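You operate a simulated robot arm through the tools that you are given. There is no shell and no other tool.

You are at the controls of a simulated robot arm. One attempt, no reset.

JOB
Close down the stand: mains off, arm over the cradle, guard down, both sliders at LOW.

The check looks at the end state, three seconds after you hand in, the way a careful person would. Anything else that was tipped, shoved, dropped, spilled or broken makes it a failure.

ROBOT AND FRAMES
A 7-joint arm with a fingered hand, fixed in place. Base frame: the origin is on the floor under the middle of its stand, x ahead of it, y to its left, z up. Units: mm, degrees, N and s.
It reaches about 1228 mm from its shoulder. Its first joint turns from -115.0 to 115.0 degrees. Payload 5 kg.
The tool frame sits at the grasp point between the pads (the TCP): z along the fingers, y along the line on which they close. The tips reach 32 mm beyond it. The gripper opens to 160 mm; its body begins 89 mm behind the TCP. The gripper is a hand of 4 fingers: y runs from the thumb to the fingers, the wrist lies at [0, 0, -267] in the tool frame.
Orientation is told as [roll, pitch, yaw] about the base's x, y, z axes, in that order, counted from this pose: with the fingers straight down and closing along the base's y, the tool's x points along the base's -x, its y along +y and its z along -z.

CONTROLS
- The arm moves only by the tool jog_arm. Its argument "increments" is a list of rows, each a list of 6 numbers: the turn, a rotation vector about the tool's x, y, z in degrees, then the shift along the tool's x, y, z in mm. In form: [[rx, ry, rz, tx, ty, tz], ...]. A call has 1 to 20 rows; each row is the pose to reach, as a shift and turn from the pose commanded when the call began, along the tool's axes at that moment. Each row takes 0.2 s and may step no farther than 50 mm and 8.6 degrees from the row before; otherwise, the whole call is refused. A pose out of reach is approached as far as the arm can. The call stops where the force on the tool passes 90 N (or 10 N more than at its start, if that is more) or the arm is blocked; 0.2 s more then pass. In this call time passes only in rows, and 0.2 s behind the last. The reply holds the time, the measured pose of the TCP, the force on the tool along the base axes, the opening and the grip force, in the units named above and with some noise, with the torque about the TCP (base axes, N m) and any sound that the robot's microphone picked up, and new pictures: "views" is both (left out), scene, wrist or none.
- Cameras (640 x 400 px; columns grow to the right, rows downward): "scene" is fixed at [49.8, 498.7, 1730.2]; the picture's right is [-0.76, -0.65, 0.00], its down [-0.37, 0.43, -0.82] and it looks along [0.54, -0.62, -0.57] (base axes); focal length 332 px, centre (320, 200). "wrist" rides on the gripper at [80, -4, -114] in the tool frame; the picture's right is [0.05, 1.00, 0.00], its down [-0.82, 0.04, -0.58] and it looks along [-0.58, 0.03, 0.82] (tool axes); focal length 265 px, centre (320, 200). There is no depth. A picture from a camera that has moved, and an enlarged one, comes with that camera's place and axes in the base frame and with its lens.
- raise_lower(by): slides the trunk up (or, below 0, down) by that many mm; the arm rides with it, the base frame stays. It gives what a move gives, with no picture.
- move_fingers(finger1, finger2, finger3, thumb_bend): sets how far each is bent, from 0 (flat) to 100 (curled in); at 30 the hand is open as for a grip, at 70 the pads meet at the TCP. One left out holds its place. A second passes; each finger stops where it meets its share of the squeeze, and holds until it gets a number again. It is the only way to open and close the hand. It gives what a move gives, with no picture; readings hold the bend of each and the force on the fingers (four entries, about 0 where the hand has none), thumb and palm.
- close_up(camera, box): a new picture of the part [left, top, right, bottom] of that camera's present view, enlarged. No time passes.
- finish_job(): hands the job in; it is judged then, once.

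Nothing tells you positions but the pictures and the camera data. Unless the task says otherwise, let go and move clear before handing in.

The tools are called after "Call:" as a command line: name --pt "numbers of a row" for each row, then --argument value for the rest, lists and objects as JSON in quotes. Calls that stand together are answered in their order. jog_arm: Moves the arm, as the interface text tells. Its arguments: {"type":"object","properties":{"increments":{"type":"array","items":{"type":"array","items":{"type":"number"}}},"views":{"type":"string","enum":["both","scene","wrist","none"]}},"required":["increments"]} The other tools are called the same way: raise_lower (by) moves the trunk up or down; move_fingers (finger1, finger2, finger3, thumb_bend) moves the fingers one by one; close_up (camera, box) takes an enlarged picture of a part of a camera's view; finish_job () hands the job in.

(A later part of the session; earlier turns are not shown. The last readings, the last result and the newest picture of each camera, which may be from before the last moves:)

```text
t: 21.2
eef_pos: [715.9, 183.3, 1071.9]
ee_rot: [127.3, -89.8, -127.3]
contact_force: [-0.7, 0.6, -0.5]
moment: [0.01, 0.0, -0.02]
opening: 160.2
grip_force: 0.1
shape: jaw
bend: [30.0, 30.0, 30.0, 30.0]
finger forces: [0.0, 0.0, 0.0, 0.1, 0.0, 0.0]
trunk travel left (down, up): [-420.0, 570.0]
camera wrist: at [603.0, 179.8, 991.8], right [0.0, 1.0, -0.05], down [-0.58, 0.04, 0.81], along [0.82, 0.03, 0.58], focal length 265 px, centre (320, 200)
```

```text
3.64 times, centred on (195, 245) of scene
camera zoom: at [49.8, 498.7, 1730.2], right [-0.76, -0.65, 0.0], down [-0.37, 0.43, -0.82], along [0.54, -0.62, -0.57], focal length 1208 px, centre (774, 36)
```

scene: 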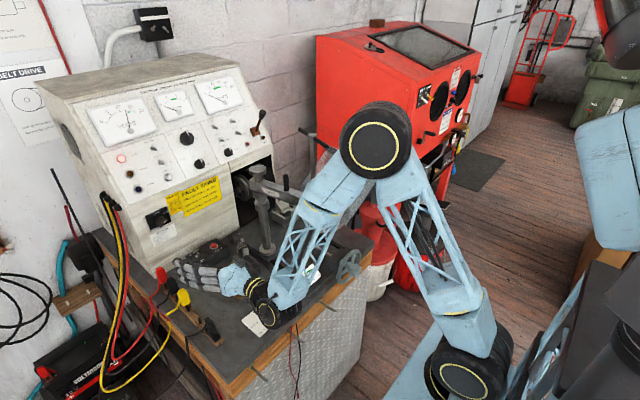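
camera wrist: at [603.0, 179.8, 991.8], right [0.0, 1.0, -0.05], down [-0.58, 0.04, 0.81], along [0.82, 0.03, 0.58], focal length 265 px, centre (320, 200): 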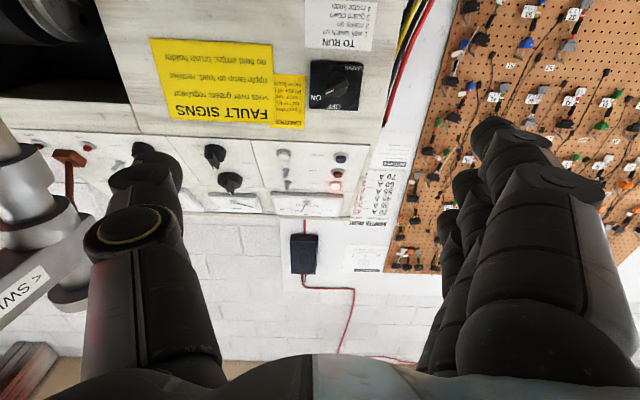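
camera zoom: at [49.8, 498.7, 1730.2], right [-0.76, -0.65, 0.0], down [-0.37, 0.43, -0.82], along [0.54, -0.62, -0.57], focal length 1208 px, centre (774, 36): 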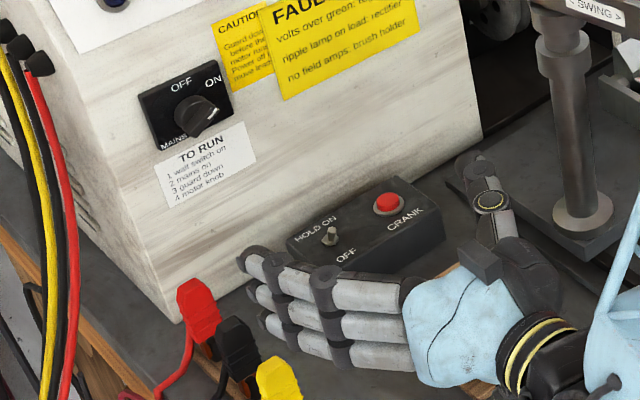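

The knob sits at about (974, 200, 1069), 32 mm across with an 11 mm grip bar, and points about 52° clockwise of OFF. I'll roll the hand 52° so it closes across the bar, and advance part of the way.

Call:
jog_arm --pt "0 0 7.5 0 2 15" --pt "0 0 15 1 5 30" --pt "0 0 22.5 1 7 45" --pt "0 0 30 2 10 60" --pt "0 0 37.5 2 12 75" --pt "0 0 45 3 15 90" --pt "0 0 52 3 16.5 100" --views "both"

```text
t: 22.8
eef_pos: [816.8, 201.0, 1068.0]
ee_rot: [90.1, -37.8, -90.0]
contact_force: [-0.2, 0.1, -0.3]
moment: [-0.02, 0.03, 0.01]
opening: 160.1
grip_force: 0.1
shape: jaw
bend: [30.0, 30.0, 30.0, 30.0]
finger forces: [0.0, 0.0, 0.0, 0.0, 0.0, 0.0]
trunk travel left (down, up): [-420.0, 570.0]
camera wrist: at [703.6, 261.0, 1016.1], right [0.0, 0.65, 0.76], down [-0.58, -0.62, 0.53], along [0.82, -0.44, 0.38], focal length 265 px, centre (320, 200)
```

scene: 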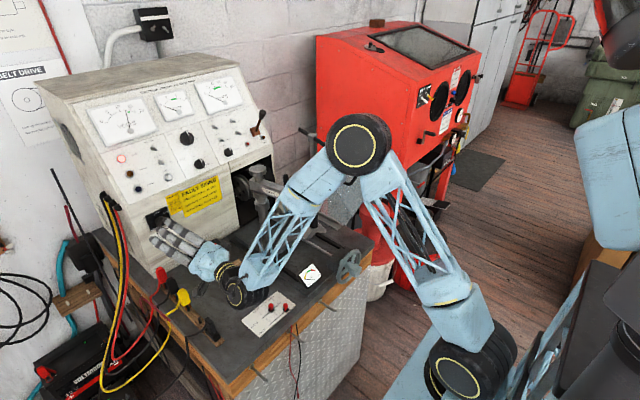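
wrist: 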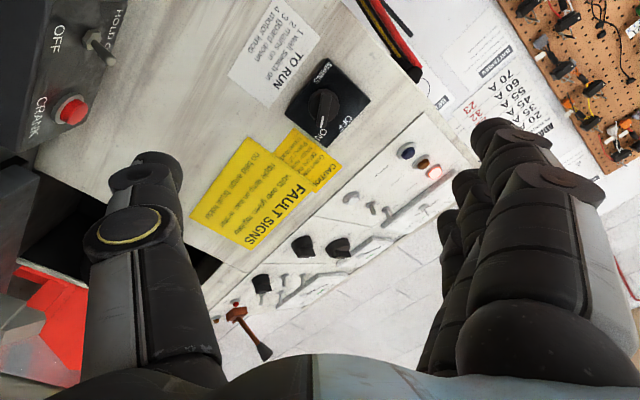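

Call:
close_up --camera "wrist" --box '[270, 50, 390, 150]'

```text
4.00 times, centred on (330, 100) of wrist
camera zoom: at [703.6, 261.0, 1016.1], right [0.0, 0.65, 0.76], down [-0.58, -0.62, 0.53], along [0.82, -0.44, 0.38], focal length 1062 px, centre (280, 600)
```

zoom: 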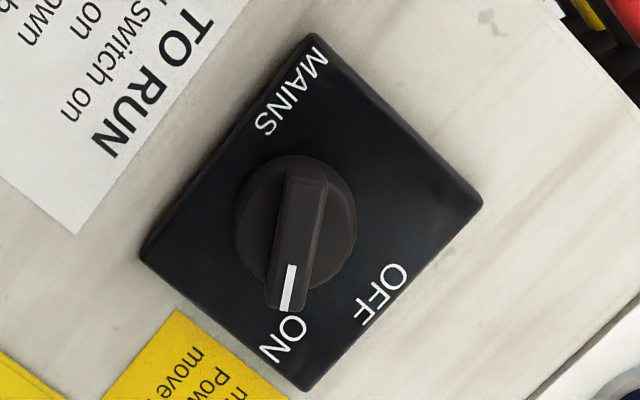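

The bar lines up with the closing direction. I'll pre-shape the hand (thumb and middle finger nearly closed) and approach.

Call:
move_fingers --finger1 45 --finger2 58 --finger3 45 --thumb_bend 58

Call:
jog_arm --pt "0 0 0 1 1 30" --pt "0 0 0 2 3 60" --pt "0 0 0 3 4 90" --pt "0 0 0 3 4 105" --views "both"

```text
t: 23.8
eef_pos: [816.9, 200.2, 1069.0]
ee_rot: [90.2, -37.9, -90.1]
contact_force: [0.2, -0.5, -0.1]
moment: [0.0, -0.03, -0.02]
opening: 88.1
grip_force: 0.1
shape: fingers
bend: [45.0, 57.0, 45.0, 57.0]
finger forces: [0.0, 0.0, 0.1, 0.0, 0.1, 0.1]
trunk travel left (down, up): [-420.0, 570.0]
```

```text
t: 24.8
eef_pos: [922.2, 204.6, 1072.3]
ee_rot: [90.0, -37.9, -90.2]
contact_force: [0.2, -0.1, -0.7]
moment: [0.03, 0.04, 0.02]
opening: 88.4
grip_force: 0.1
shape: fingers
bend: [45.0, 57.0, 45.0, 57.0]
finger forces: [0.0, 0.0, 0.0, 0.0, 0.1, 0.0]
trunk travel left (down, up): [-420.0, 570.0]
camera wrist: at [809.1, 265.3, 1018.6], right [0.0, 0.65, 0.76], down [-0.58, -0.62, 0.53], along [0.82, -0.44, 0.38], focal length 265 px, centre (320, 200)
```

scene: 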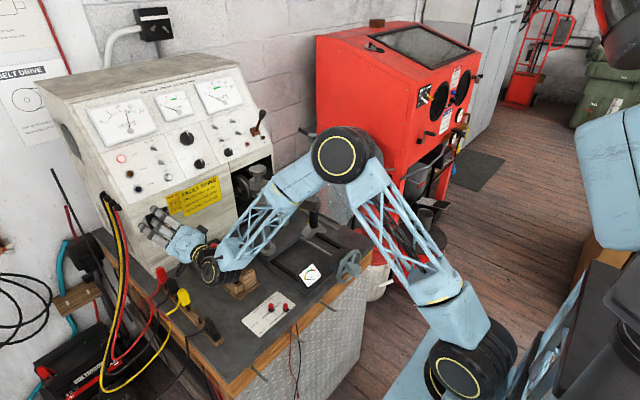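
wrist: 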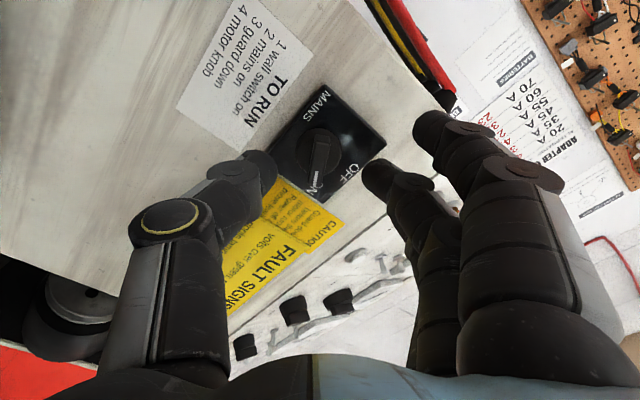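

Call:
close_up --camera "wrist" --box '[220, 70, 420, 210]'

Call:
close_up --camera "scene" --box '[120, 180, 220, 265]'

```text
2.86 times, centred on (320, 140) of wrist
camera zoom: at [809.1, 265.3, 1018.6], right [0.0, 0.65, 0.76], down [-0.58, -0.62, 0.53], along [0.82, -0.44, 0.38], focal length 758 px, centre (320, 371)
```

zoom: 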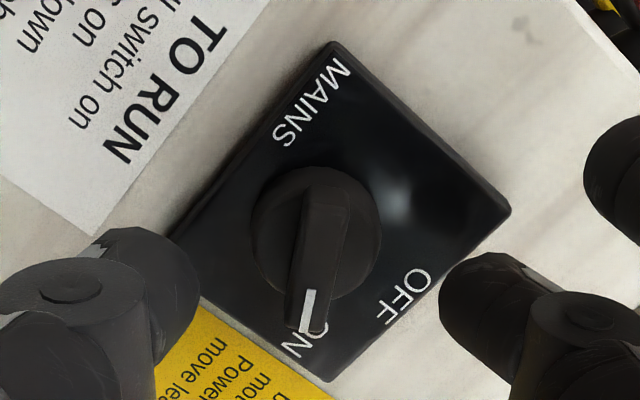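

```text
4.71 times, centred on (170, 222) of scene
camera zoom: at [49.8, 498.7, 1730.2], right [-0.76, -0.65, 0.0], down [-0.37, 0.43, -0.82], along [0.54, -0.62, -0.57], focal length 1563 px, centre (1026, 94)
```

zoom: 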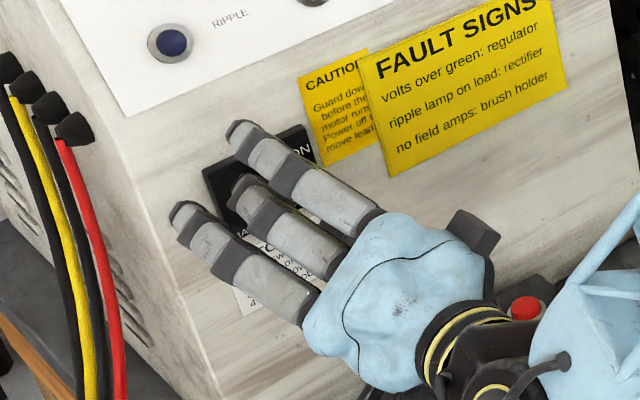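

Call:
jog_arm --pt "0 0 0 0 0 6" --pt "0 0 0 0 0 12" --pt "0 0 0 0 0 18" --views "none"

Call:
move_fingers --finger2 66 --thumb_bend 66

Call:
close_up --camera "wrist" --box '[220, 90, 420, 230]'

Call:
close_up --camera "scene" --box '[120, 180, 220, 265]'

```text
t: 25.6
eef_pos: [940.3, 203.9, 1070.0]
ee_rot: [90.2, -37.9, -90.1]
contact_force: [0.3, -0.5, 0.7]
moment: [0.01, 0.02, 0.02]
opening: 88.2
grip_force: 0.0
shape: fingers
bend: [45.0, 57.0, 45.0, 57.0]
finger forces: [0.0, 0.0, 0.0, 0.1, 0.0, 0.0]
trunk travel left (down, up): [-420.0, 570.0]
```

```text
t: 26.6
eef_pos: [940.6, 204.2, 1070.2]
ee_rot: [90.1, -37.9, -90.1]
contact_force: [-0.3, -0.5, 0.7]
moment: [-0.01, 0.01, 0.0]
opening: 74.6
grip_force: 2.0
shape: fingers
bend: [45.0, 64.0, 45.0, 65.0]
finger forces: [0.0, 2.1, 0.0, 0.1, 2.4, 0.1]
trunk travel left (down, up): [-420.0, 570.0]
```

```text
2.86 times, centred on (320, 160) of wrist
camera zoom: at [825.8, 265.2, 1017.5], right [0.0, 0.65, 0.76], down [-0.58, -0.62, 0.53], along [0.82, -0.44, 0.38], focal length 758 px, centre (320, 314)
```

zoom: 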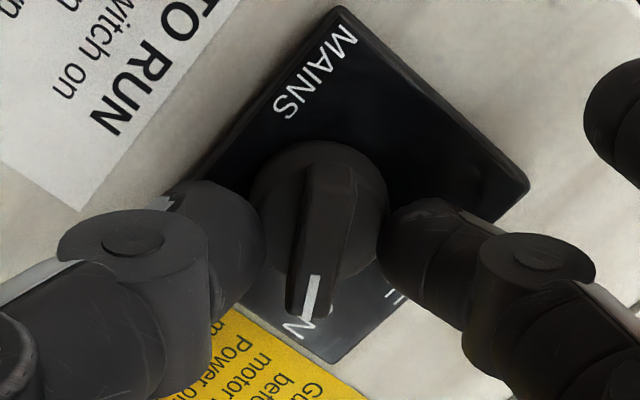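

```text
4.71 times, centred on (170, 222) of scene
camera zoom: at [49.8, 498.7, 1730.2], right [-0.76, -0.65, 0.0], down [-0.37, 0.43, -0.82], along [0.54, -0.62, -0.57], focal length 1563 px, centre (1026, 94)
```

zoom: 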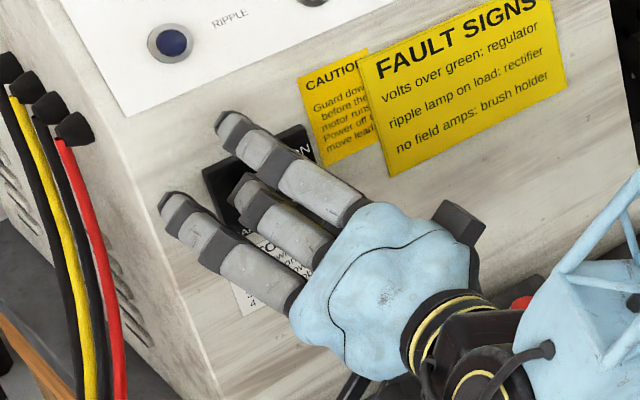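

The tips are touching the round skirt. I want them on the raised bar, so I'll open slightly, back off a little, re-centre, and close on the bar.

Call:
move_fingers --finger2 59 --thumb_bend 59

Call:
jog_arm --pt "0 0 0 3 0 -8" --views "none"

Call:
move_fingers --finger2 72 --thumb_bend 72

Call:
close_up --camera "wrist" --box '[220, 90, 420, 230]'

```text
t: 27.6
eef_pos: [939.0, 205.5, 1070.4]
ee_rot: [90.1, -37.9, -90.1]
contact_force: [-0.3, 0.2, -0.8]
moment: [0.01, 0.0, 0.01]
opening: 83.7
grip_force: 0.0
shape: fingers
bend: [45.0, 59.0, 45.0, 59.0]
finger forces: [0.0, 0.0, 0.1, 0.0, 0.0, 0.1]
trunk travel left (down, up): [-420.0, 570.0]
```

```text
t: 28.0
eef_pos: [931.9, 207.8, 1068.4]
ee_rot: [90.0, -37.9, -90.0]
contact_force: [-0.5, 0.7, 0.2]
moment: [-0.01, 0.0, 0.02]
opening: 83.7
grip_force: 0.0
shape: fingers
bend: [45.0, 59.0, 45.0, 59.0]
finger forces: [0.0, 0.0, 0.0, 0.1, 0.1, 0.0]
trunk travel left (down, up): [-420.0, 570.0]
```

```text
t: 29.0
eef_pos: [930.2, 206.8, 1069.8]
ee_rot: [90.1, -38.1, -90.0]
contact_force: [-2.5, -0.4, 0.0]
moment: [0.04, 0.0, 0.0]
opening: 63.9
grip_force: 2.9
shape: fingers
bend: [45.0, 71.0, 45.0, 71.0]
finger forces: [0.0, 3.2, 0.0, 0.0, 3.1, 0.0]
trunk travel left (down, up): [-420.0, 570.0]
```

```text
2.86 times, centred on (320, 160) of wrist
camera zoom: at [817.9, 268.1, 1015.3], right [0.0, 0.65, 0.76], down [-0.58, -0.62, 0.53], along [0.82, -0.44, 0.38], focal length 758 px, centre (320, 314)
```

zoom: 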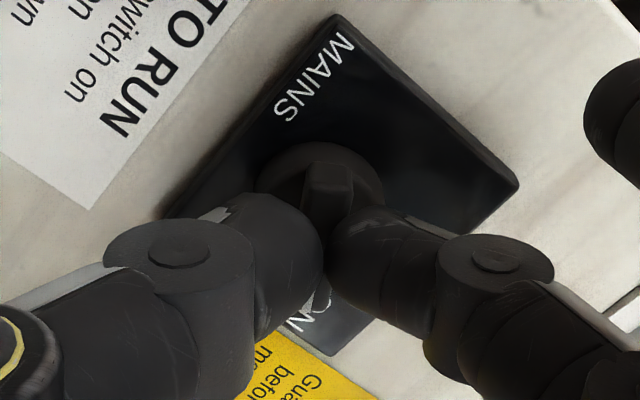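

Call:
move_fingers --finger2 62 --thumb_bend 62

Call:
jog_arm --pt "0 0 0 2 0 4" --views "none"

Call:
move_fingers --finger2 72 --thumb_bend 72

Call:
close_up --camera "wrist" --box '[220, 90, 420, 230]'

```text
t: 30.0
eef_pos: [930.5, 207.8, 1068.1]
ee_rot: [90.1, -37.9, -90.1]
contact_force: [-0.2, -0.8, 0.0]
moment: [-0.01, -0.03, 0.02]
opening: 78.0
grip_force: 0.1
shape: fingers
bend: [45.0, 62.0, 45.0, 62.0]
finger forces: [0.0, 0.0, 0.1, 0.1, 0.0, 0.0]
trunk travel left (down, up): [-420.0, 570.0]
```

```text
t: 30.4
eef_pos: [935.9, 210.0, 1067.9]
ee_rot: [90.3, -37.8, -90.2]
contact_force: [-0.7, 0.0, 1.2]
moment: [0.01, 0.02, -0.01]
opening: 77.8
grip_force: 0.0
shape: fingers
bend: [45.0, 62.0, 45.0, 62.0]
finger forces: [0.1, 0.0, 0.1, 0.0, 0.0, 0.0]
trunk travel left (down, up): [-420.0, 570.0]
```

```text
t: 31.4
eef_pos: [935.3, 209.7, 1067.4]
ee_rot: [90.1, -37.9, -90.0]
contact_force: [2.4, -0.1, -0.4]
moment: [0.01, 0.03, -0.05]
opening: 67.2
grip_force: 4.1
shape: fingers
bend: [45.0, 70.0, 45.0, 69.0]
finger forces: [0.1, 3.8, 0.0, 0.0, 4.7, 0.0]
trunk travel left (down, up): [-420.0, 570.0]
```

```text
2.86 times, centred on (320, 160) of wrist
camera zoom: at [821.8, 269.8, 1014.8], right [0.0, 0.65, 0.76], down [-0.58, -0.62, 0.53], along [0.82, -0.44, 0.38], focal length 758 px, centre (320, 314)
```

zoom: 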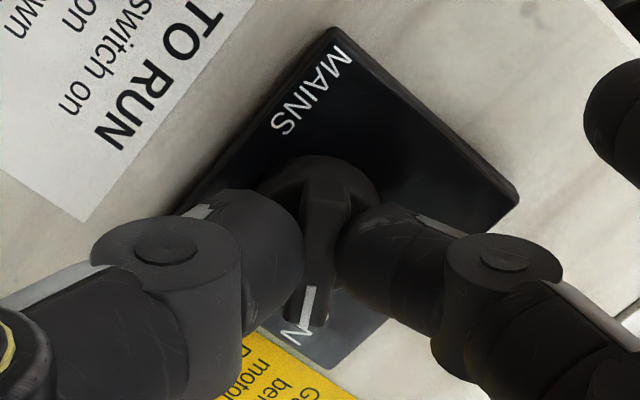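

The fingertips are now on both sides of the bar. I'll firm up the squeeze and turn it counter-clockwise toward OFF in small steps.

Call:
move_fingers --finger2 80 --thumb_bend 80

Call:
jog_arm --pt "0 0 -7 0 0.3 0" --pt "0 0 -14 0.2 0.7 0" --pt "0 0 -21 0.3 1.1 0" --pt "0 0 -28 0.4 1.4 0" --views "both"

Call:
close_up --camera "wrist" --box '[220, 90, 420, 230]'

```text
t: 32.4
eef_pos: [936.2, 208.5, 1066.9]
ee_rot: [90.0, -37.8, -90.0]
contact_force: [-9.7, -9.1, -13.6]
moment: [0.04, 0.32, -0.25]
opening: 62.8
grip_force: 14.7
shape: fingers
bend: [45.0, 71.0, 45.0, 74.0]
finger forces: [0.0, 7.2, 0.0, 0.1, 22.2, 0.0]
trunk travel left (down, up): [-420.0, 570.0]
```

```text
t: 33.4
eef_pos: [933.6, 208.8, 1066.9]
ee_rot: [89.8, -66.0, -89.9]
contact_force: [-18.3, -15.6, -21.0]
moment: [0.14, 0.51, -0.49]
opening: 64.7
grip_force: 20.0
shape: fingers
bend: [45.0, 71.0, 45.0, 74.0]
finger forces: [0.0, 5.4, 0.1, 0.0, 34.9, 0.0]
trunk travel left (down, up): [-420.0, 570.0]
camera wrist: at [821.2, 237.3, 991.9], right [0.0, 0.93, 0.36], down [-0.58, -0.29, 0.76], along [0.82, -0.21, 0.54], focal length 265 px, centre (320, 200)
```

scene: 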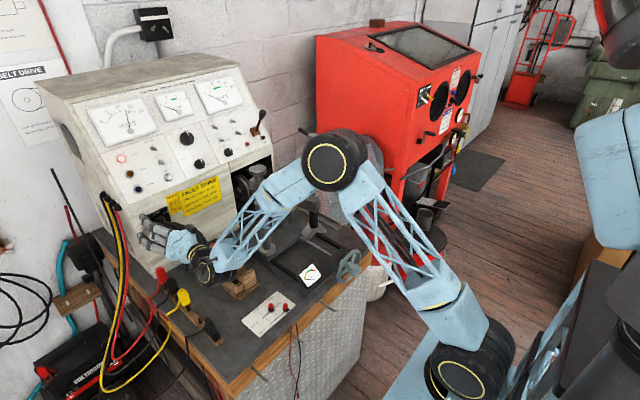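
wrist: 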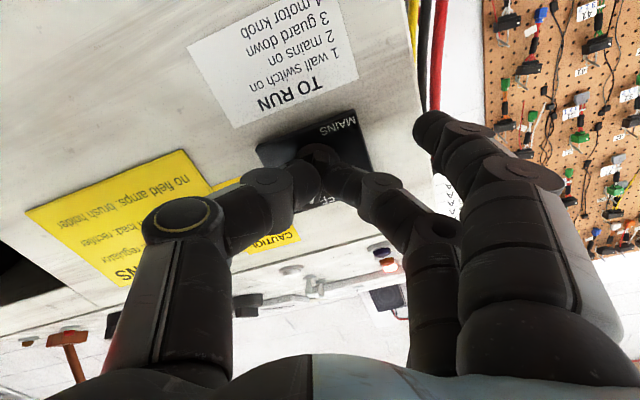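

```text
2.86 times, centred on (320, 160) of wrist
camera zoom: at [821.2, 237.3, 991.9], right [0.0, 0.93, 0.36], down [-0.58, -0.29, 0.76], along [0.82, -0.21, 0.54], focal length 758 px, centre (320, 314)
```

zoom: 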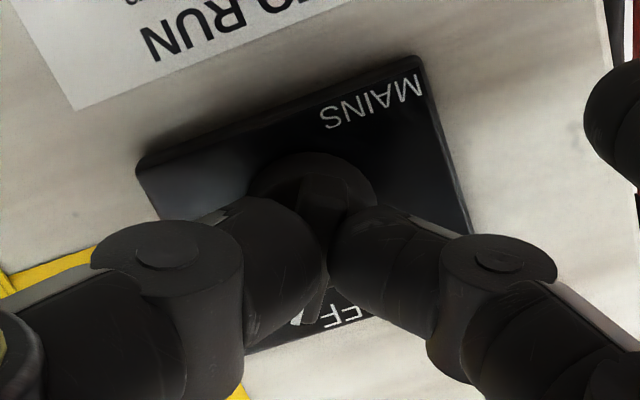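

The knob is following the hand. The thumb is pushing harder than the finger, so I'll ease it off and continue the turn.

Call:
move_fingers --finger2 76 --thumb_bend 74

Call:
jog_arm --pt "0 0 -6 0.5 0.3 0" --pt "0 0 -12 0.8 0.6 0" --pt "0 0 -18 1.2 0.9 0" --pt "0 0 -24 1.5 1.2 0" --views "both"

Call:
close_up --camera "wrist" --box '[220, 90, 420, 230]'

Call:
close_up --camera "scene" --box '[90, 130, 220, 240]'

```text
t: 34.4
eef_pos: [932.7, 211.2, 1068.1]
ee_rot: [90.2, -65.7, -90.1]
contact_force: [-31.8, -9.9, -19.1]
moment: [0.14, 0.61, -0.49]
opening: 67.9
grip_force: 22.5
shape: fingers
bend: [45.0, 75.0, 45.0, 73.0]
finger forces: [0.0, 7.4, 0.0, 0.0, 38.4, 0.0]
trunk travel left (down, up): [-420.0, 570.0]
```

```text
t: 35.4
eef_pos: [933.6, 208.6, 1068.3]
ee_rot: [87.8, -90.1, -88.0]
contact_force: [-36.5, -18.7, -24.3]
moment: [0.19, 0.6, -0.74]
opening: 67.5
grip_force: 25.0
shape: fingers
bend: [45.0, 75.0, 45.0, 74.0]
finger forces: [0.1, 8.4, 0.0, 0.1, 40.1, 0.0]
trunk travel left (down, up): [-420.0, 570.0]
camera wrist: at [820.4, 205.4, 987.4], right [0.0, 1.0, -0.05], down [-0.58, 0.04, 0.82], along [0.82, 0.03, 0.58], focal length 265 px, centre (320, 200)
```

scene: 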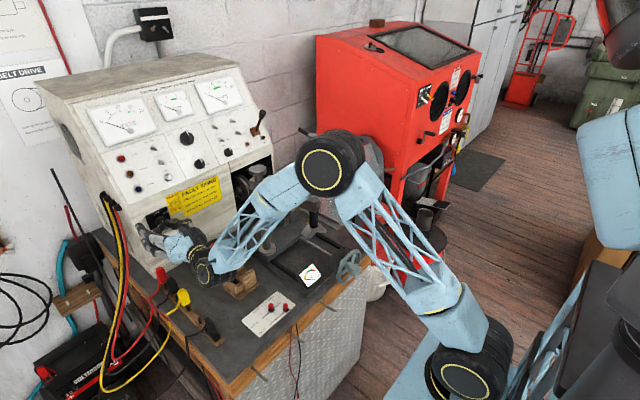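
wrist: 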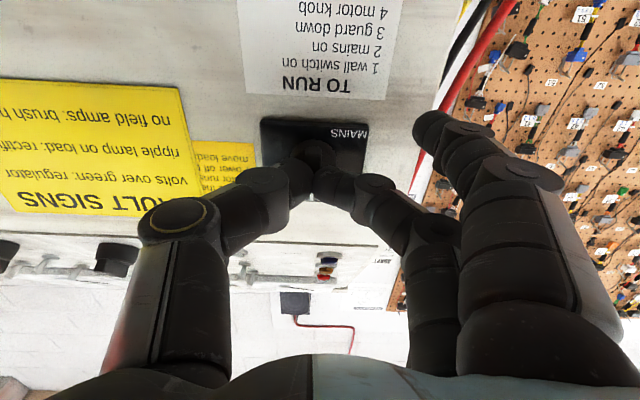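

```text
2.86 times, centred on (320, 160) of wrist
camera zoom: at [820.4, 205.4, 987.4], right [0.0, 1.0, -0.05], down [-0.58, 0.04, 0.82], along [0.82, 0.03, 0.58], focal length 758 px, centre (320, 314)
```

zoom: 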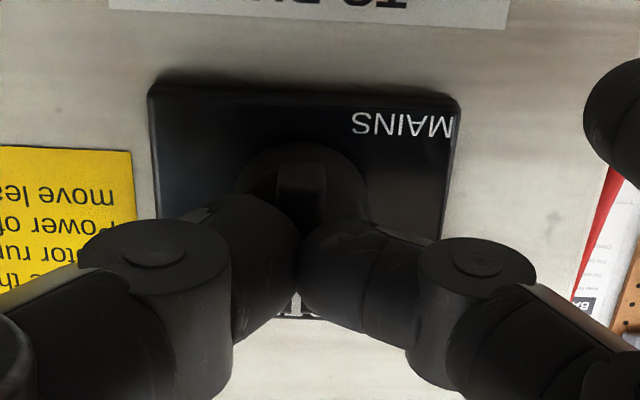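

```text
3.64 times, centred on (155, 185) of scene
camera zoom: at [49.8, 498.7, 1730.2], right [-0.76, -0.65, 0.0], down [-0.37, 0.43, -0.82], along [0.54, -0.62, -0.57], focal length 1208 px, centre (920, 254)
```

zoom: 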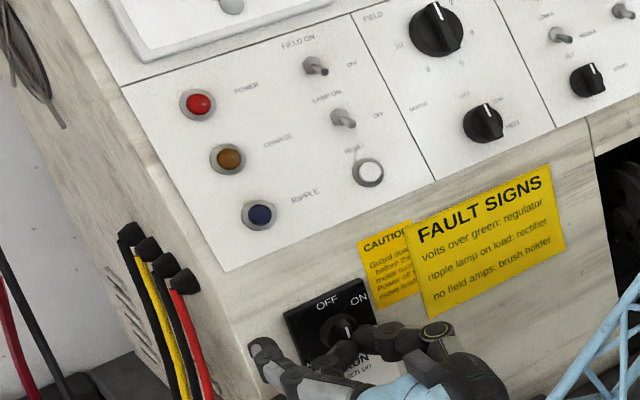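

The POWER lamp has gone out and the VOLTS needle has dropped to zero. I'll release and back straight off, then check the pointer.

Call:
move_fingers --finger2 60 --thumb_bend 60

Call:
jog_arm --pt "0 0 0 0 0 -15" --pt "0 0 0 0 0 -45" --pt "0 0 0 0 0 -85" --pt "0 0 0 0 0 -125" --views "both"

Call:
close_up --camera "wrist" --box '[260, 50, 400, 150]'

Call:
close_up --camera "scene" --box '[90, 130, 220, 240]'

```text
t: 36.4
eef_pos: [933.5, 212.7, 1070.3]
ee_rot: [134.6, -89.8, -134.4]
contact_force: [-0.2, 0.2, 0.0]
moment: [-0.01, 0.01, 0.0]
opening: 82.3
grip_force: 0.0
shape: fingers
bend: [45.0, 60.0, 45.0, 60.0]
finger forces: [0.0, 0.1, 0.1, 0.1, 0.1, 0.1]
trunk travel left (down, up): [-420.0, 570.0]
```

```text
t: 37.4
eef_pos: [807.4, 210.2, 1066.1]
ee_rot: [131.7, -89.7, -131.6]
contact_force: [-0.4, -0.5, -0.3]
moment: [0.0, 0.0, -0.02]
opening: 82.2
grip_force: 0.0
shape: fingers
bend: [45.0, 60.0, 45.0, 60.0]
finger forces: [0.1, 0.0, 0.1, 0.0, 0.1, 0.0]
trunk travel left (down, up): [-420.0, 570.0]
camera wrist: at [694.2, 206.4, 985.4], right [0.0, 1.0, -0.05], down [-0.58, 0.04, 0.81], along [0.81, 0.03, 0.58], focal length 265 px, centre (320, 200)
```

scene: 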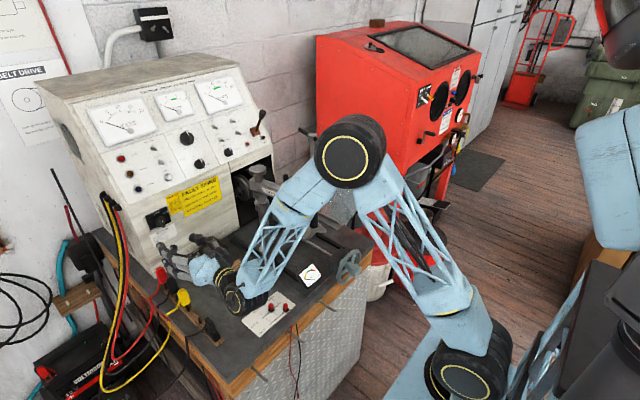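
wrist: 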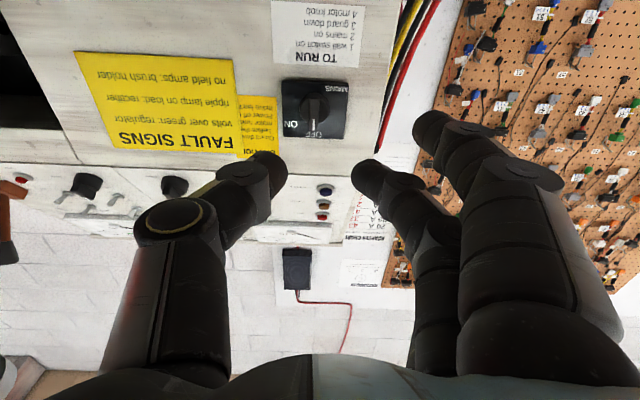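

```text
4.00 times, centred on (330, 100) of wrist
camera zoom: at [694.2, 206.4, 985.4], right [0.0, 1.0, -0.05], down [-0.58, 0.04, 0.81], along [0.81, 0.03, 0.58], focal length 1062 px, centre (280, 600)
```

zoom: 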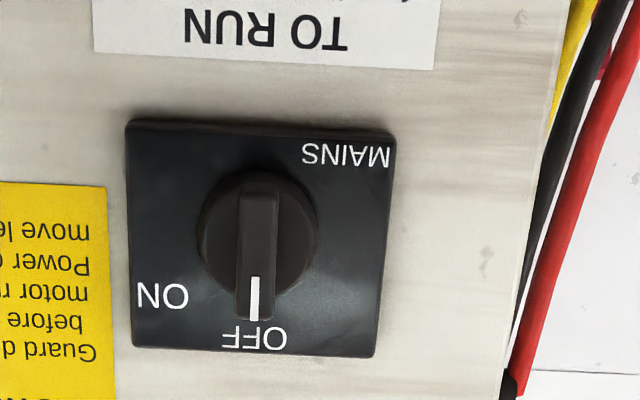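

```text
3.64 times, centred on (155, 185) of scene
camera zoom: at [49.8, 498.7, 1730.2], right [-0.76, -0.65, 0.0], down [-0.37, 0.43, -0.82], along [0.54, -0.62, -0.57], focal length 1208 px, centre (920, 254)
```

zoom: 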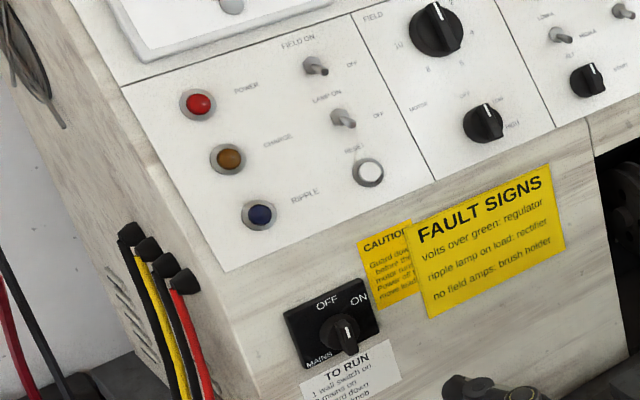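

Mains is off and the POWER lamp is dark. Next is the swing arm: I'll pull back, close the fingers into a wedge, and roll the hand so the camera looks at the arm's +y side.

Call:
jog_arm --pt "0 0 0 0 0 -40" --pt "0 0 0 -20 0 -80" --pt "0 0 0 -40 0 -120" --pt "0 0 0 -60 -20 -150" --pt "0 0 0 -80 -40 -170" --pt "0 0 0 -95 -60 -180" --views "none"

Call:
jog_arm --pt "0 0 8 0 0 0" --pt "0 0 16 0 0 0" --pt "0 0 24 0 0 0" --pt "0 0 32 0 0 0" --pt "0 0 40 0 0 0" --pt "0 0 48 0 0 0" --pt "0 0 56 0 0 0" --pt "0 0 64 0 0 0" --pt "0 0 72 0 0 0" --pt "0 0 80 0 0 0" --pt "0 0 88 0 0 0" --views "both"

```text
t: 38.8
eef_pos: [635.3, 155.5, 1164.9]
ee_rot: [110.4, -89.9, -110.6]
contact_force: [0.0, -0.2, -0.2]
moment: [-0.02, 0.0, 0.0]
opening: 82.1
grip_force: 0.1
shape: fingers
bend: [45.0, 60.0, 45.0, 60.0]
finger forces: [0.0, 0.0, 0.0, 0.0, 0.1, 0.0]
out of reach, approached as far as the arm can: row 6
trunk travel left (down, up): [-420.0, 570.0]
```

```text
t: 41.2
eef_pos: [635.7, 155.1, 1164.6]
ee_rot: [90.0, -1.7, -90.0]
contact_force: [0.7, 0.0, -0.3]
moment: [0.01, -0.01, -0.01]
opening: 82.0
grip_force: 0.1
shape: fingers
bend: [45.0, 60.0, 45.0, 60.0]
finger forces: [0.1, 0.1, 0.1, 0.0, 0.0, 0.0]
trunk travel left (down, up): [-420.0, 570.0]
camera wrist: at [522.5, 235.5, 1157.3], right [0.0, 0.08, 1.0], down [-0.58, -0.81, 0.07], along [0.82, -0.58, 0.05], focal length 265 px, centre (320, 200)
```

scene: 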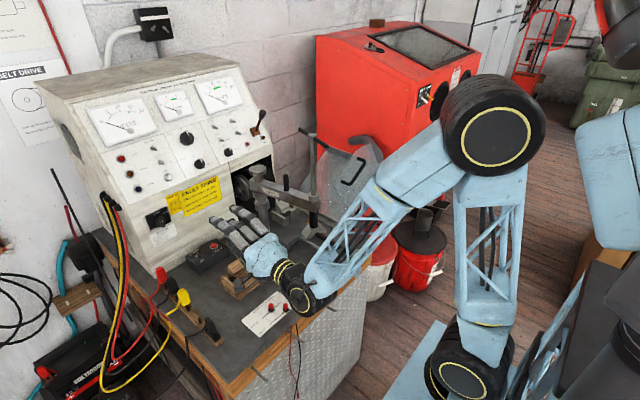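
wrist: 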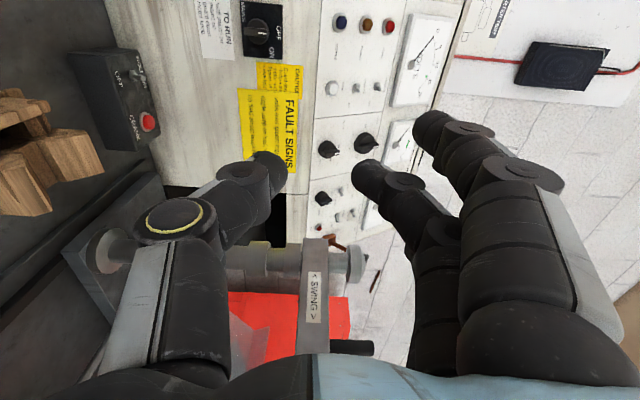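

Call:
close_up --camera "wrist" --box '[200, 190, 400, 370]'

Call:
move_fingers --finger1 70 --finger2 70 --finger3 70 --thumb_bend 70

Call:
raise_lower --by -100

Call:
jog_arm --pt "0 0 0 0 40 0" --pt "0 0 0 0 80 0" --pt "0 0 0 0 105 0" --views "both"

```text
2.22 times, centred on (300, 280) of wrist
camera zoom: at [522.5, 235.5, 1157.3], right [0.0, 0.08, 1.0], down [-0.58, -0.81, 0.07], along [0.82, -0.58, 0.05], focal length 590 px, centre (364, 22)
```

zoom: 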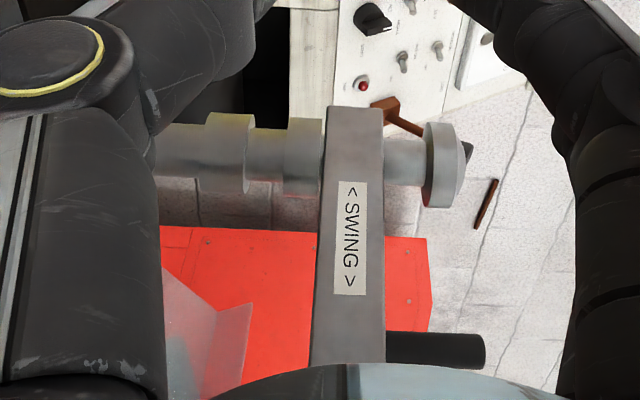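

```text
t: 42.2
eef_pos: [635.1, 154.7, 1163.6]
ee_rot: [90.0, -1.9, -90.0]
contact_force: [-0.1, 0.0, 0.2]
moment: [-0.05, 0.02, 0.0]
opening: 23.9
grip_force: 0.2
shape: fingers
bend: [70.0, 70.0, 70.0, 70.0]
finger forces: [0.1, 0.1, 0.1, 0.0, 0.0, 0.0]
trunk travel left (down, up): [-420.0, 570.0]
```

```text
t: 43.5
eef_pos: [635.1, 155.9, 1064.0]
ee_rot: [90.0, -1.9, -90.1]
contact_force: [0.1, 0.3, -0.2]
moment: [-0.02, -0.01, 0.01]
opening: 23.7
grip_force: 0.1
shape: fingers
bend: [70.0, 70.0, 70.0, 70.0]
finger forces: [0.0, 0.1, 0.0, 0.0, 0.1, 0.0]
trunk travel left (down, up): [-320.0, 670.0]
```

```text
t: 44.3
eef_pos: [634.4, 162.7, 1170.4]
ee_rot: [90.0, -2.0, -90.1]
contact_force: [0.1, 0.0, 0.2]
moment: [-0.03, 0.01, 0.0]
opening: 23.7
grip_force: 0.1
shape: fingers
bend: [70.0, 70.0, 70.0, 70.0]
finger forces: [0.0, 0.1, 0.0, 0.1, 0.0, 0.0]
trunk travel left (down, up): [-320.0, 670.0]
camera wrist: at [522.3, 242.7, 1163.0], right [0.0, 0.08, 1.0], down [-0.58, -0.81, 0.07], along [0.82, -0.58, 0.05], focal length 265 px, centre (320, 200)
```

scene: 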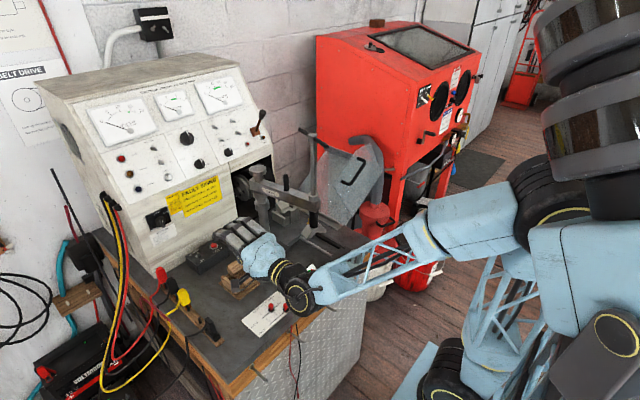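
wrist: 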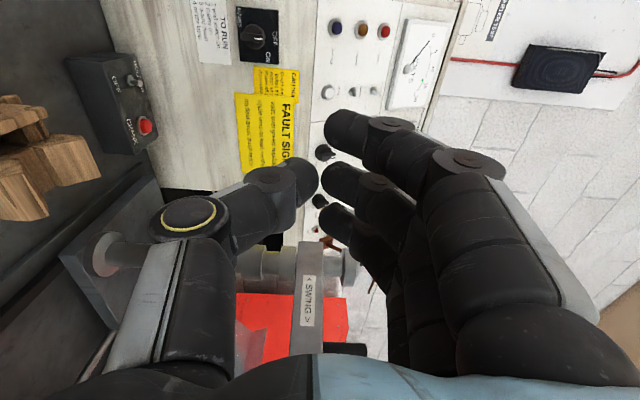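

The arm bar sits at z≈1156–1192, about 36 mm wide. I'll slide the closed hand over beside its +y face.

Call:
jog_arm --pt "0 0 0 -35 0 0" --pt "0 0 0 -70 0 0" --pt "0 0 0 -105 0 0" --pt "0 0 0 -135 0 0" --views "both"

```text
t: 45.5
eef_pos: [622.2, -83.5, 1190.4]
ee_rot: [92.0, -5.7, -102.3]
contact_force: [0.0, 1.5, -0.6]
moment: [0.01, 0.0, -0.13]
opening: 23.3
grip_force: 0.0
shape: fingers
bend: [70.0, 70.0, 70.0, 70.0]
finger forces: [0.0, 0.0, 0.0, 0.0, 0.0, 0.0]
trunk travel left (down, up): [-320.0, 670.0]
stopped in row 4: the arm was blocked; the commanded pose is now the measured one
camera wrist: at [529.1, 17.9, 1173.3], right [0.0, 0.15, 0.99], down [-0.74, -0.67, 0.1], along [0.67, -0.73, 0.11], focal length 265 px, centre (320, 200)
```

scene: 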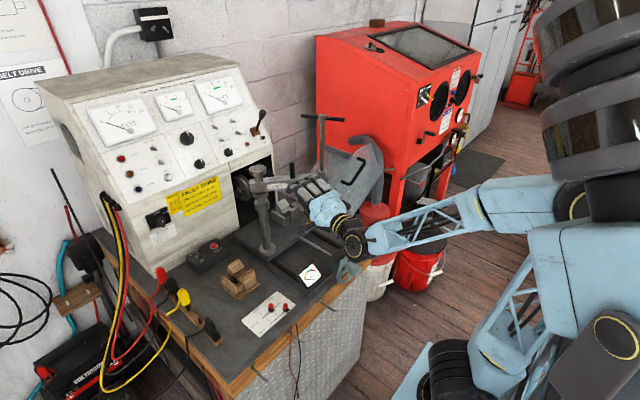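
wrist: 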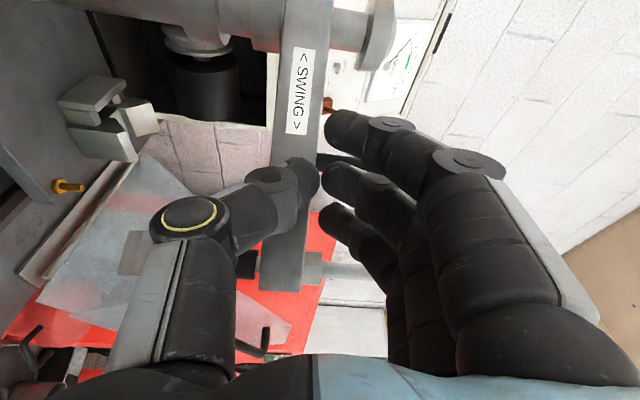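

The robot jogged through a wrist singularity and jumped, which pushed the swing arm the right way: it's now at about 228° and nothing else moved. I'll raise clear and use a less in-line posture for the rest of the push.

Call:
close_up --camera "scene" --box '[230, 90, 400, 260]'

Call:
raise_lower --by 90

Call:
jog_arm --pt "0 0 0 0 0 0" --views "both"

```text
2.35 times, centred on (315, 175) of scene
camera zoom: at [49.8, 498.7, 1730.2], right [-0.76, -0.65, 0.0], down [-0.37, 0.43, -0.82], along [0.54, -0.62, -0.57], focal length 781 px, centre (332, 259)
```

zoom: 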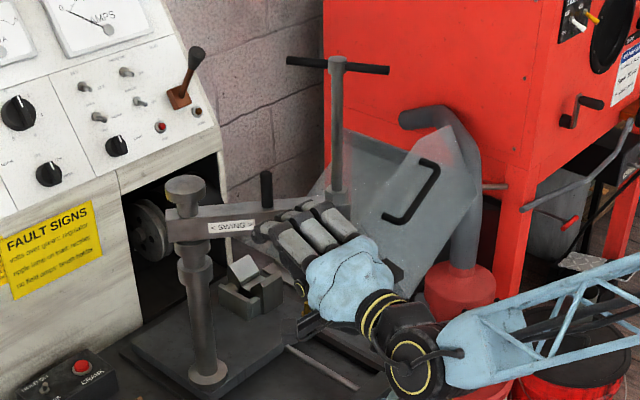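

```text
t: 46.8
eef_pos: [623.6, -85.6, 1280.3]
ee_rot: [91.9, -5.6, -102.4]
contact_force: [1.1, 0.4, -0.5]
moment: [0.03, 0.03, 0.01]
opening: 23.3
grip_force: 0.1
shape: fingers
bend: [70.0, 70.0, 70.0, 70.0]
finger forces: [0.0, 0.0, 0.1, 0.0, 0.1, 0.0]
trunk travel left (down, up): [-410.0, 580.0]
```

```text
t: 47.2
eef_pos: [620.9, -85.9, 1279.9]
ee_rot: [91.9, -5.6, -102.4]
contact_force: [-1.4, 0.6, 0.1]
moment: [-0.02, -0.01, -0.03]
opening: 23.2
grip_force: 0.0
shape: fingers
bend: [70.0, 70.0, 70.0, 70.0]
finger forces: [0.0, 0.0, 0.0, 0.0, 0.1, 0.0]
trunk travel left (down, up): [-410.0, 580.0]
camera wrist: at [529.1, 16.0, 1264.1], right [0.0, 0.15, 0.99], down [-0.74, -0.67, 0.1], along [0.67, -0.73, 0.11], focal length 265 px, centre (320, 200)
```

scene: 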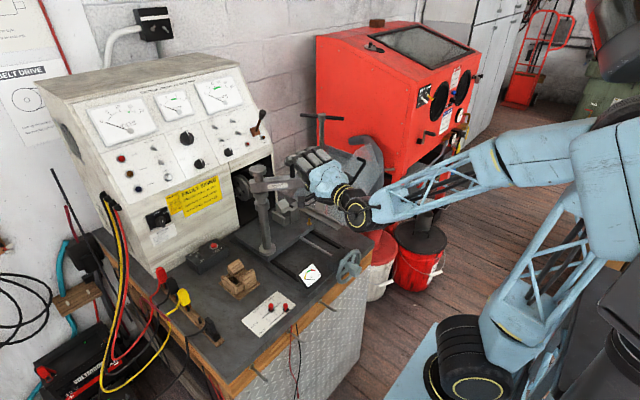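
wrist: 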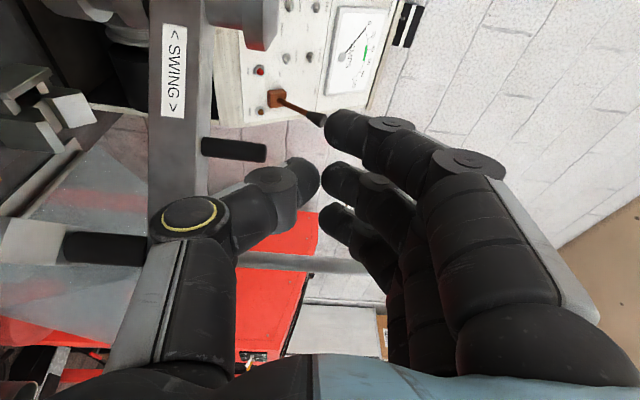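

Call:
jog_arm --pt "7 0 0 0 0 -5" --pt "14 0 0 0 0 -10" --pt "21 0 0 0 0 -15" --pt "28 0 0 0 0 -20" --pt "32 0 0 0 0 -20" --views "both"

```text
t: 48.6
eef_pos: [635.5, -104.0, 1253.5]
ee_rot: [61.9, -13.6, -101.1]
contact_force: [-0.1, 0.1, -0.2]
moment: [0.03, 0.06, 0.05]
opening: 23.5
grip_force: 0.0
shape: fingers
bend: [70.0, 70.0, 70.0, 70.0]
finger forces: [0.0, 0.0, 0.1, 0.0, 0.0, 0.0]
out of reach, approached as far as the arm can: row 3, 4, 5
trunk travel left (down, up): [-410.0, 580.0]
stopped in row 5: the arm was blocked; the commanded pose is now the measured one
camera wrist: at [553.4, 3.1, 1282.8], right [0.51, 0.16, 0.84], down [-0.62, -0.61, 0.49], along [0.6, -0.77, -0.21], focal length 265 px, centre (320, 200)
```

scene: 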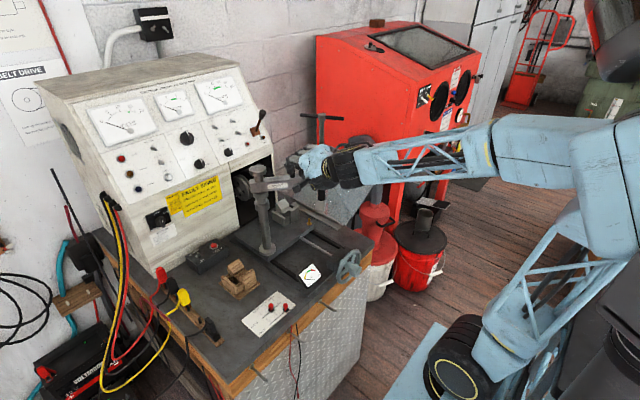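
wrist: 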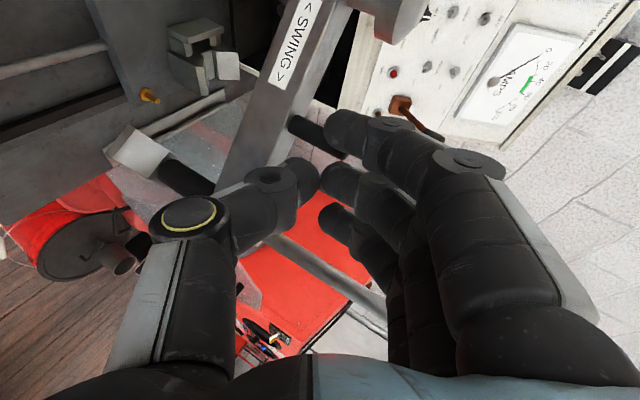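

This pose ran into the shoulder's lean-back limit. I'll shift away from the T-handle, raise the trunk so the elbow sits forward, and reorient there.

Call:
jog_arm --pt "0 0 0 22 10 -15" --pt "0 0 0 45 20 -30" --pt "0 0 0 67 30 -44" --views "none"

Call:
raise_lower --by 170

Call:
jog_arm --pt "0 0 0 0 0 0" --views "both"

```text
t: 49.6
eef_pos: [636.8, -29.9, 1258.1]
ee_rot: [59.3, -14.0, -101.0]
contact_force: [0.3, -0.2, 0.2]
moment: [0.01, 0.03, -0.02]
opening: 23.1
grip_force: 0.0
shape: fingers
bend: [70.0, 70.0, 70.0, 70.0]
finger forces: [0.1, 0.1, 0.0, 0.0, 0.0, 0.0]
trunk travel left (down, up): [-410.0, 580.0]
stopped in row 3: the arm was blocked; the commanded pose is now the measured one
```

```text
t: 51.5
eef_pos: [634.9, -28.1, 1434.7]
ee_rot: [59.8, -13.9, -101.1]
contact_force: [0.2, 0.8, 0.6]
moment: [0.02, 0.03, 0.01]
opening: 23.5
grip_force: 0.1
shape: fingers
bend: [70.0, 70.0, 70.0, 70.0]
finger forces: [0.0, 0.1, 0.0, 0.0, 0.0, 0.0]
trunk travel left (down, up): [-580.0, 410.0]
```

```text
t: 51.9
eef_pos: [635.1, -28.6, 1434.2]
ee_rot: [59.8, -14.0, -101.0]
contact_force: [0.2, -0.1, 0.2]
moment: [-0.02, -0.05, 0.04]
opening: 23.1
grip_force: 0.0
shape: fingers
bend: [70.0, 70.0, 70.0, 70.0]
finger forces: [0.0, 0.0, 0.0, 0.0, 0.0, 0.0]
trunk travel left (down, up): [-580.0, 410.0]
camera wrist: at [553.5, 79.9, 1466.9], right [0.54, 0.16, 0.83], down [-0.6, -0.61, 0.51], along [0.58, -0.78, -0.24], focal length 265 px, centre (320, 200)
```

scene: 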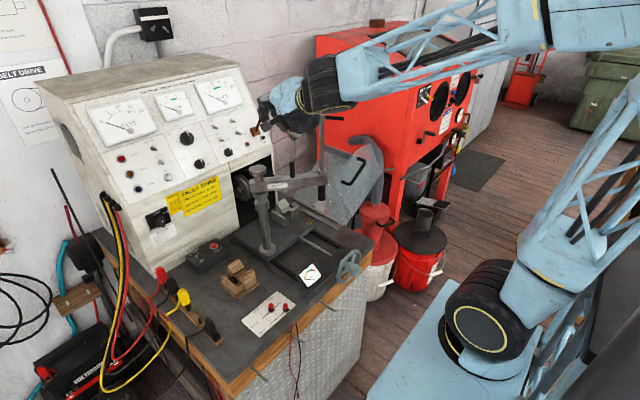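
wrist: 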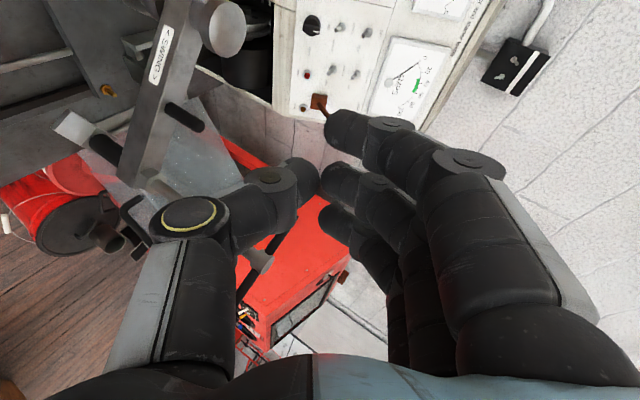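

Call:
jog_arm --pt "-2.1 -2.0 3.3 9.5 -37.7 19.3" --pt "-4.2 -4.1 6.7 19 -75.5 38.6" --pt "-6.3 -6.1 10 28.4 -113.2 58" --pt "-8.5 -8.1 13.3 37.9 -151 77.3" --pt "-10.6 -10.2 16.7 47.4 -188.7 96.6" --pt "-12.7 -12.2 20 56.9 -226.5 115.9" --views "both"

```text
t: 53.3
eef_pos: [630.8, -30.2, 1171.9]
ee_rot: [75.1, 0.0, -120.0]
contact_force: [0.2, -0.4, -0.3]
moment: [0.03, 0.0, -0.04]
opening: 23.4
grip_force: 0.1
shape: fingers
bend: [70.0, 70.0, 70.0, 70.0]
finger forces: [0.0, 0.0, 0.0, 0.0, 0.0, 0.0]
out of reach, approached as far as the arm can: row 5, 6
trunk travel left (down, up): [-580.0, 410.0]
camera wrist: at [575.1, 95.5, 1196.3], right [0.25, -0.08, 0.96], down [-0.88, -0.43, 0.19], along [0.4, -0.9, -0.18], focal length 265 px, centre (320, 200)
```

scene: 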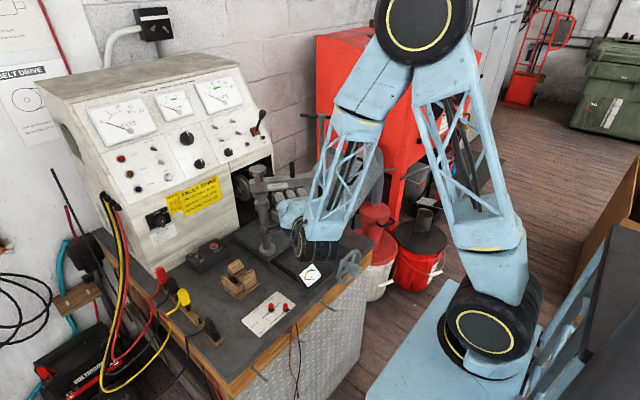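
wrist: 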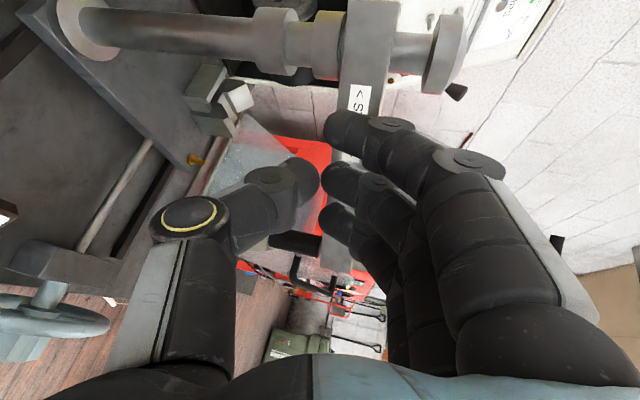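

The posture is good now, with the elbow high and forward. I'll push the arm bar gently along its arc with the closed fingertips, checking force as I go.

Call:
jog_arm --pt "0 0 0 -6.1 3.1 11.6" --pt "0 0 0 -12.2 6.2 23.2" --pt "0 0 0 -18.3 9.4 34.9" --pt "0 0 0 -24.4 12.5 46.5" --pt "0 0 0 -29 15 56" --pt "0 0 0 -34 17.8 66" --pt "0 0 0 -39 20.4 76" --views "both"

```text
t: 54.9
eef_pos: [677.0, -103.0, 1174.4]
ee_rot: [74.9, 0.0, -120.0]
contact_force: [-0.4, -0.1, 0.0]
moment: [-0.01, 0.02, 0.02]
opening: 23.4
grip_force: 0.0
shape: fingers
bend: [70.0, 70.0, 70.0, 70.0]
finger forces: [0.0, 0.0, 0.0, 0.0, 0.0, 0.1]
trunk travel left (down, up): [-580.0, 410.0]
camera wrist: at [621.2, 21.8, 1198.8], right [0.25, -0.08, 0.96], down [-0.88, -0.43, 0.19], along [0.4, -0.9, -0.18], focal length 265 px, centre (320, 200)
```

scene: 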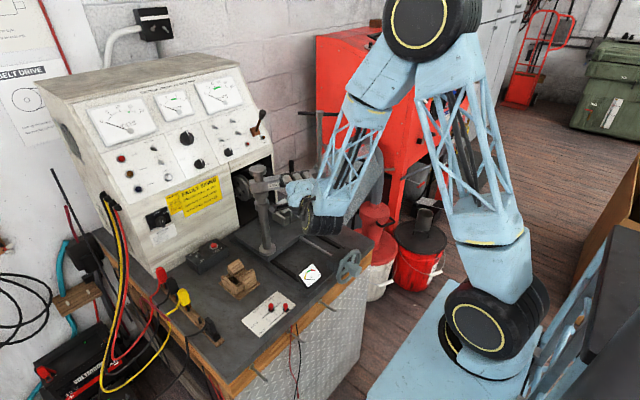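
wrist: 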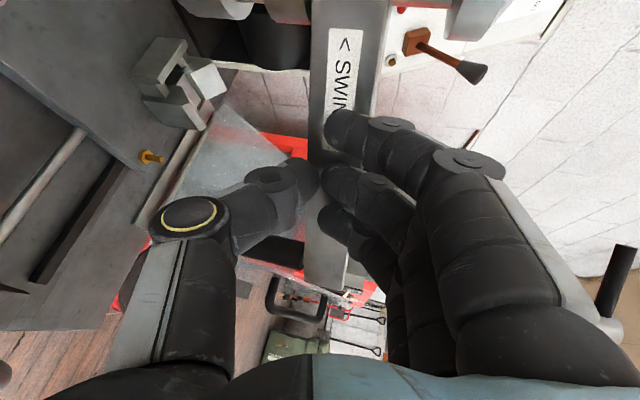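

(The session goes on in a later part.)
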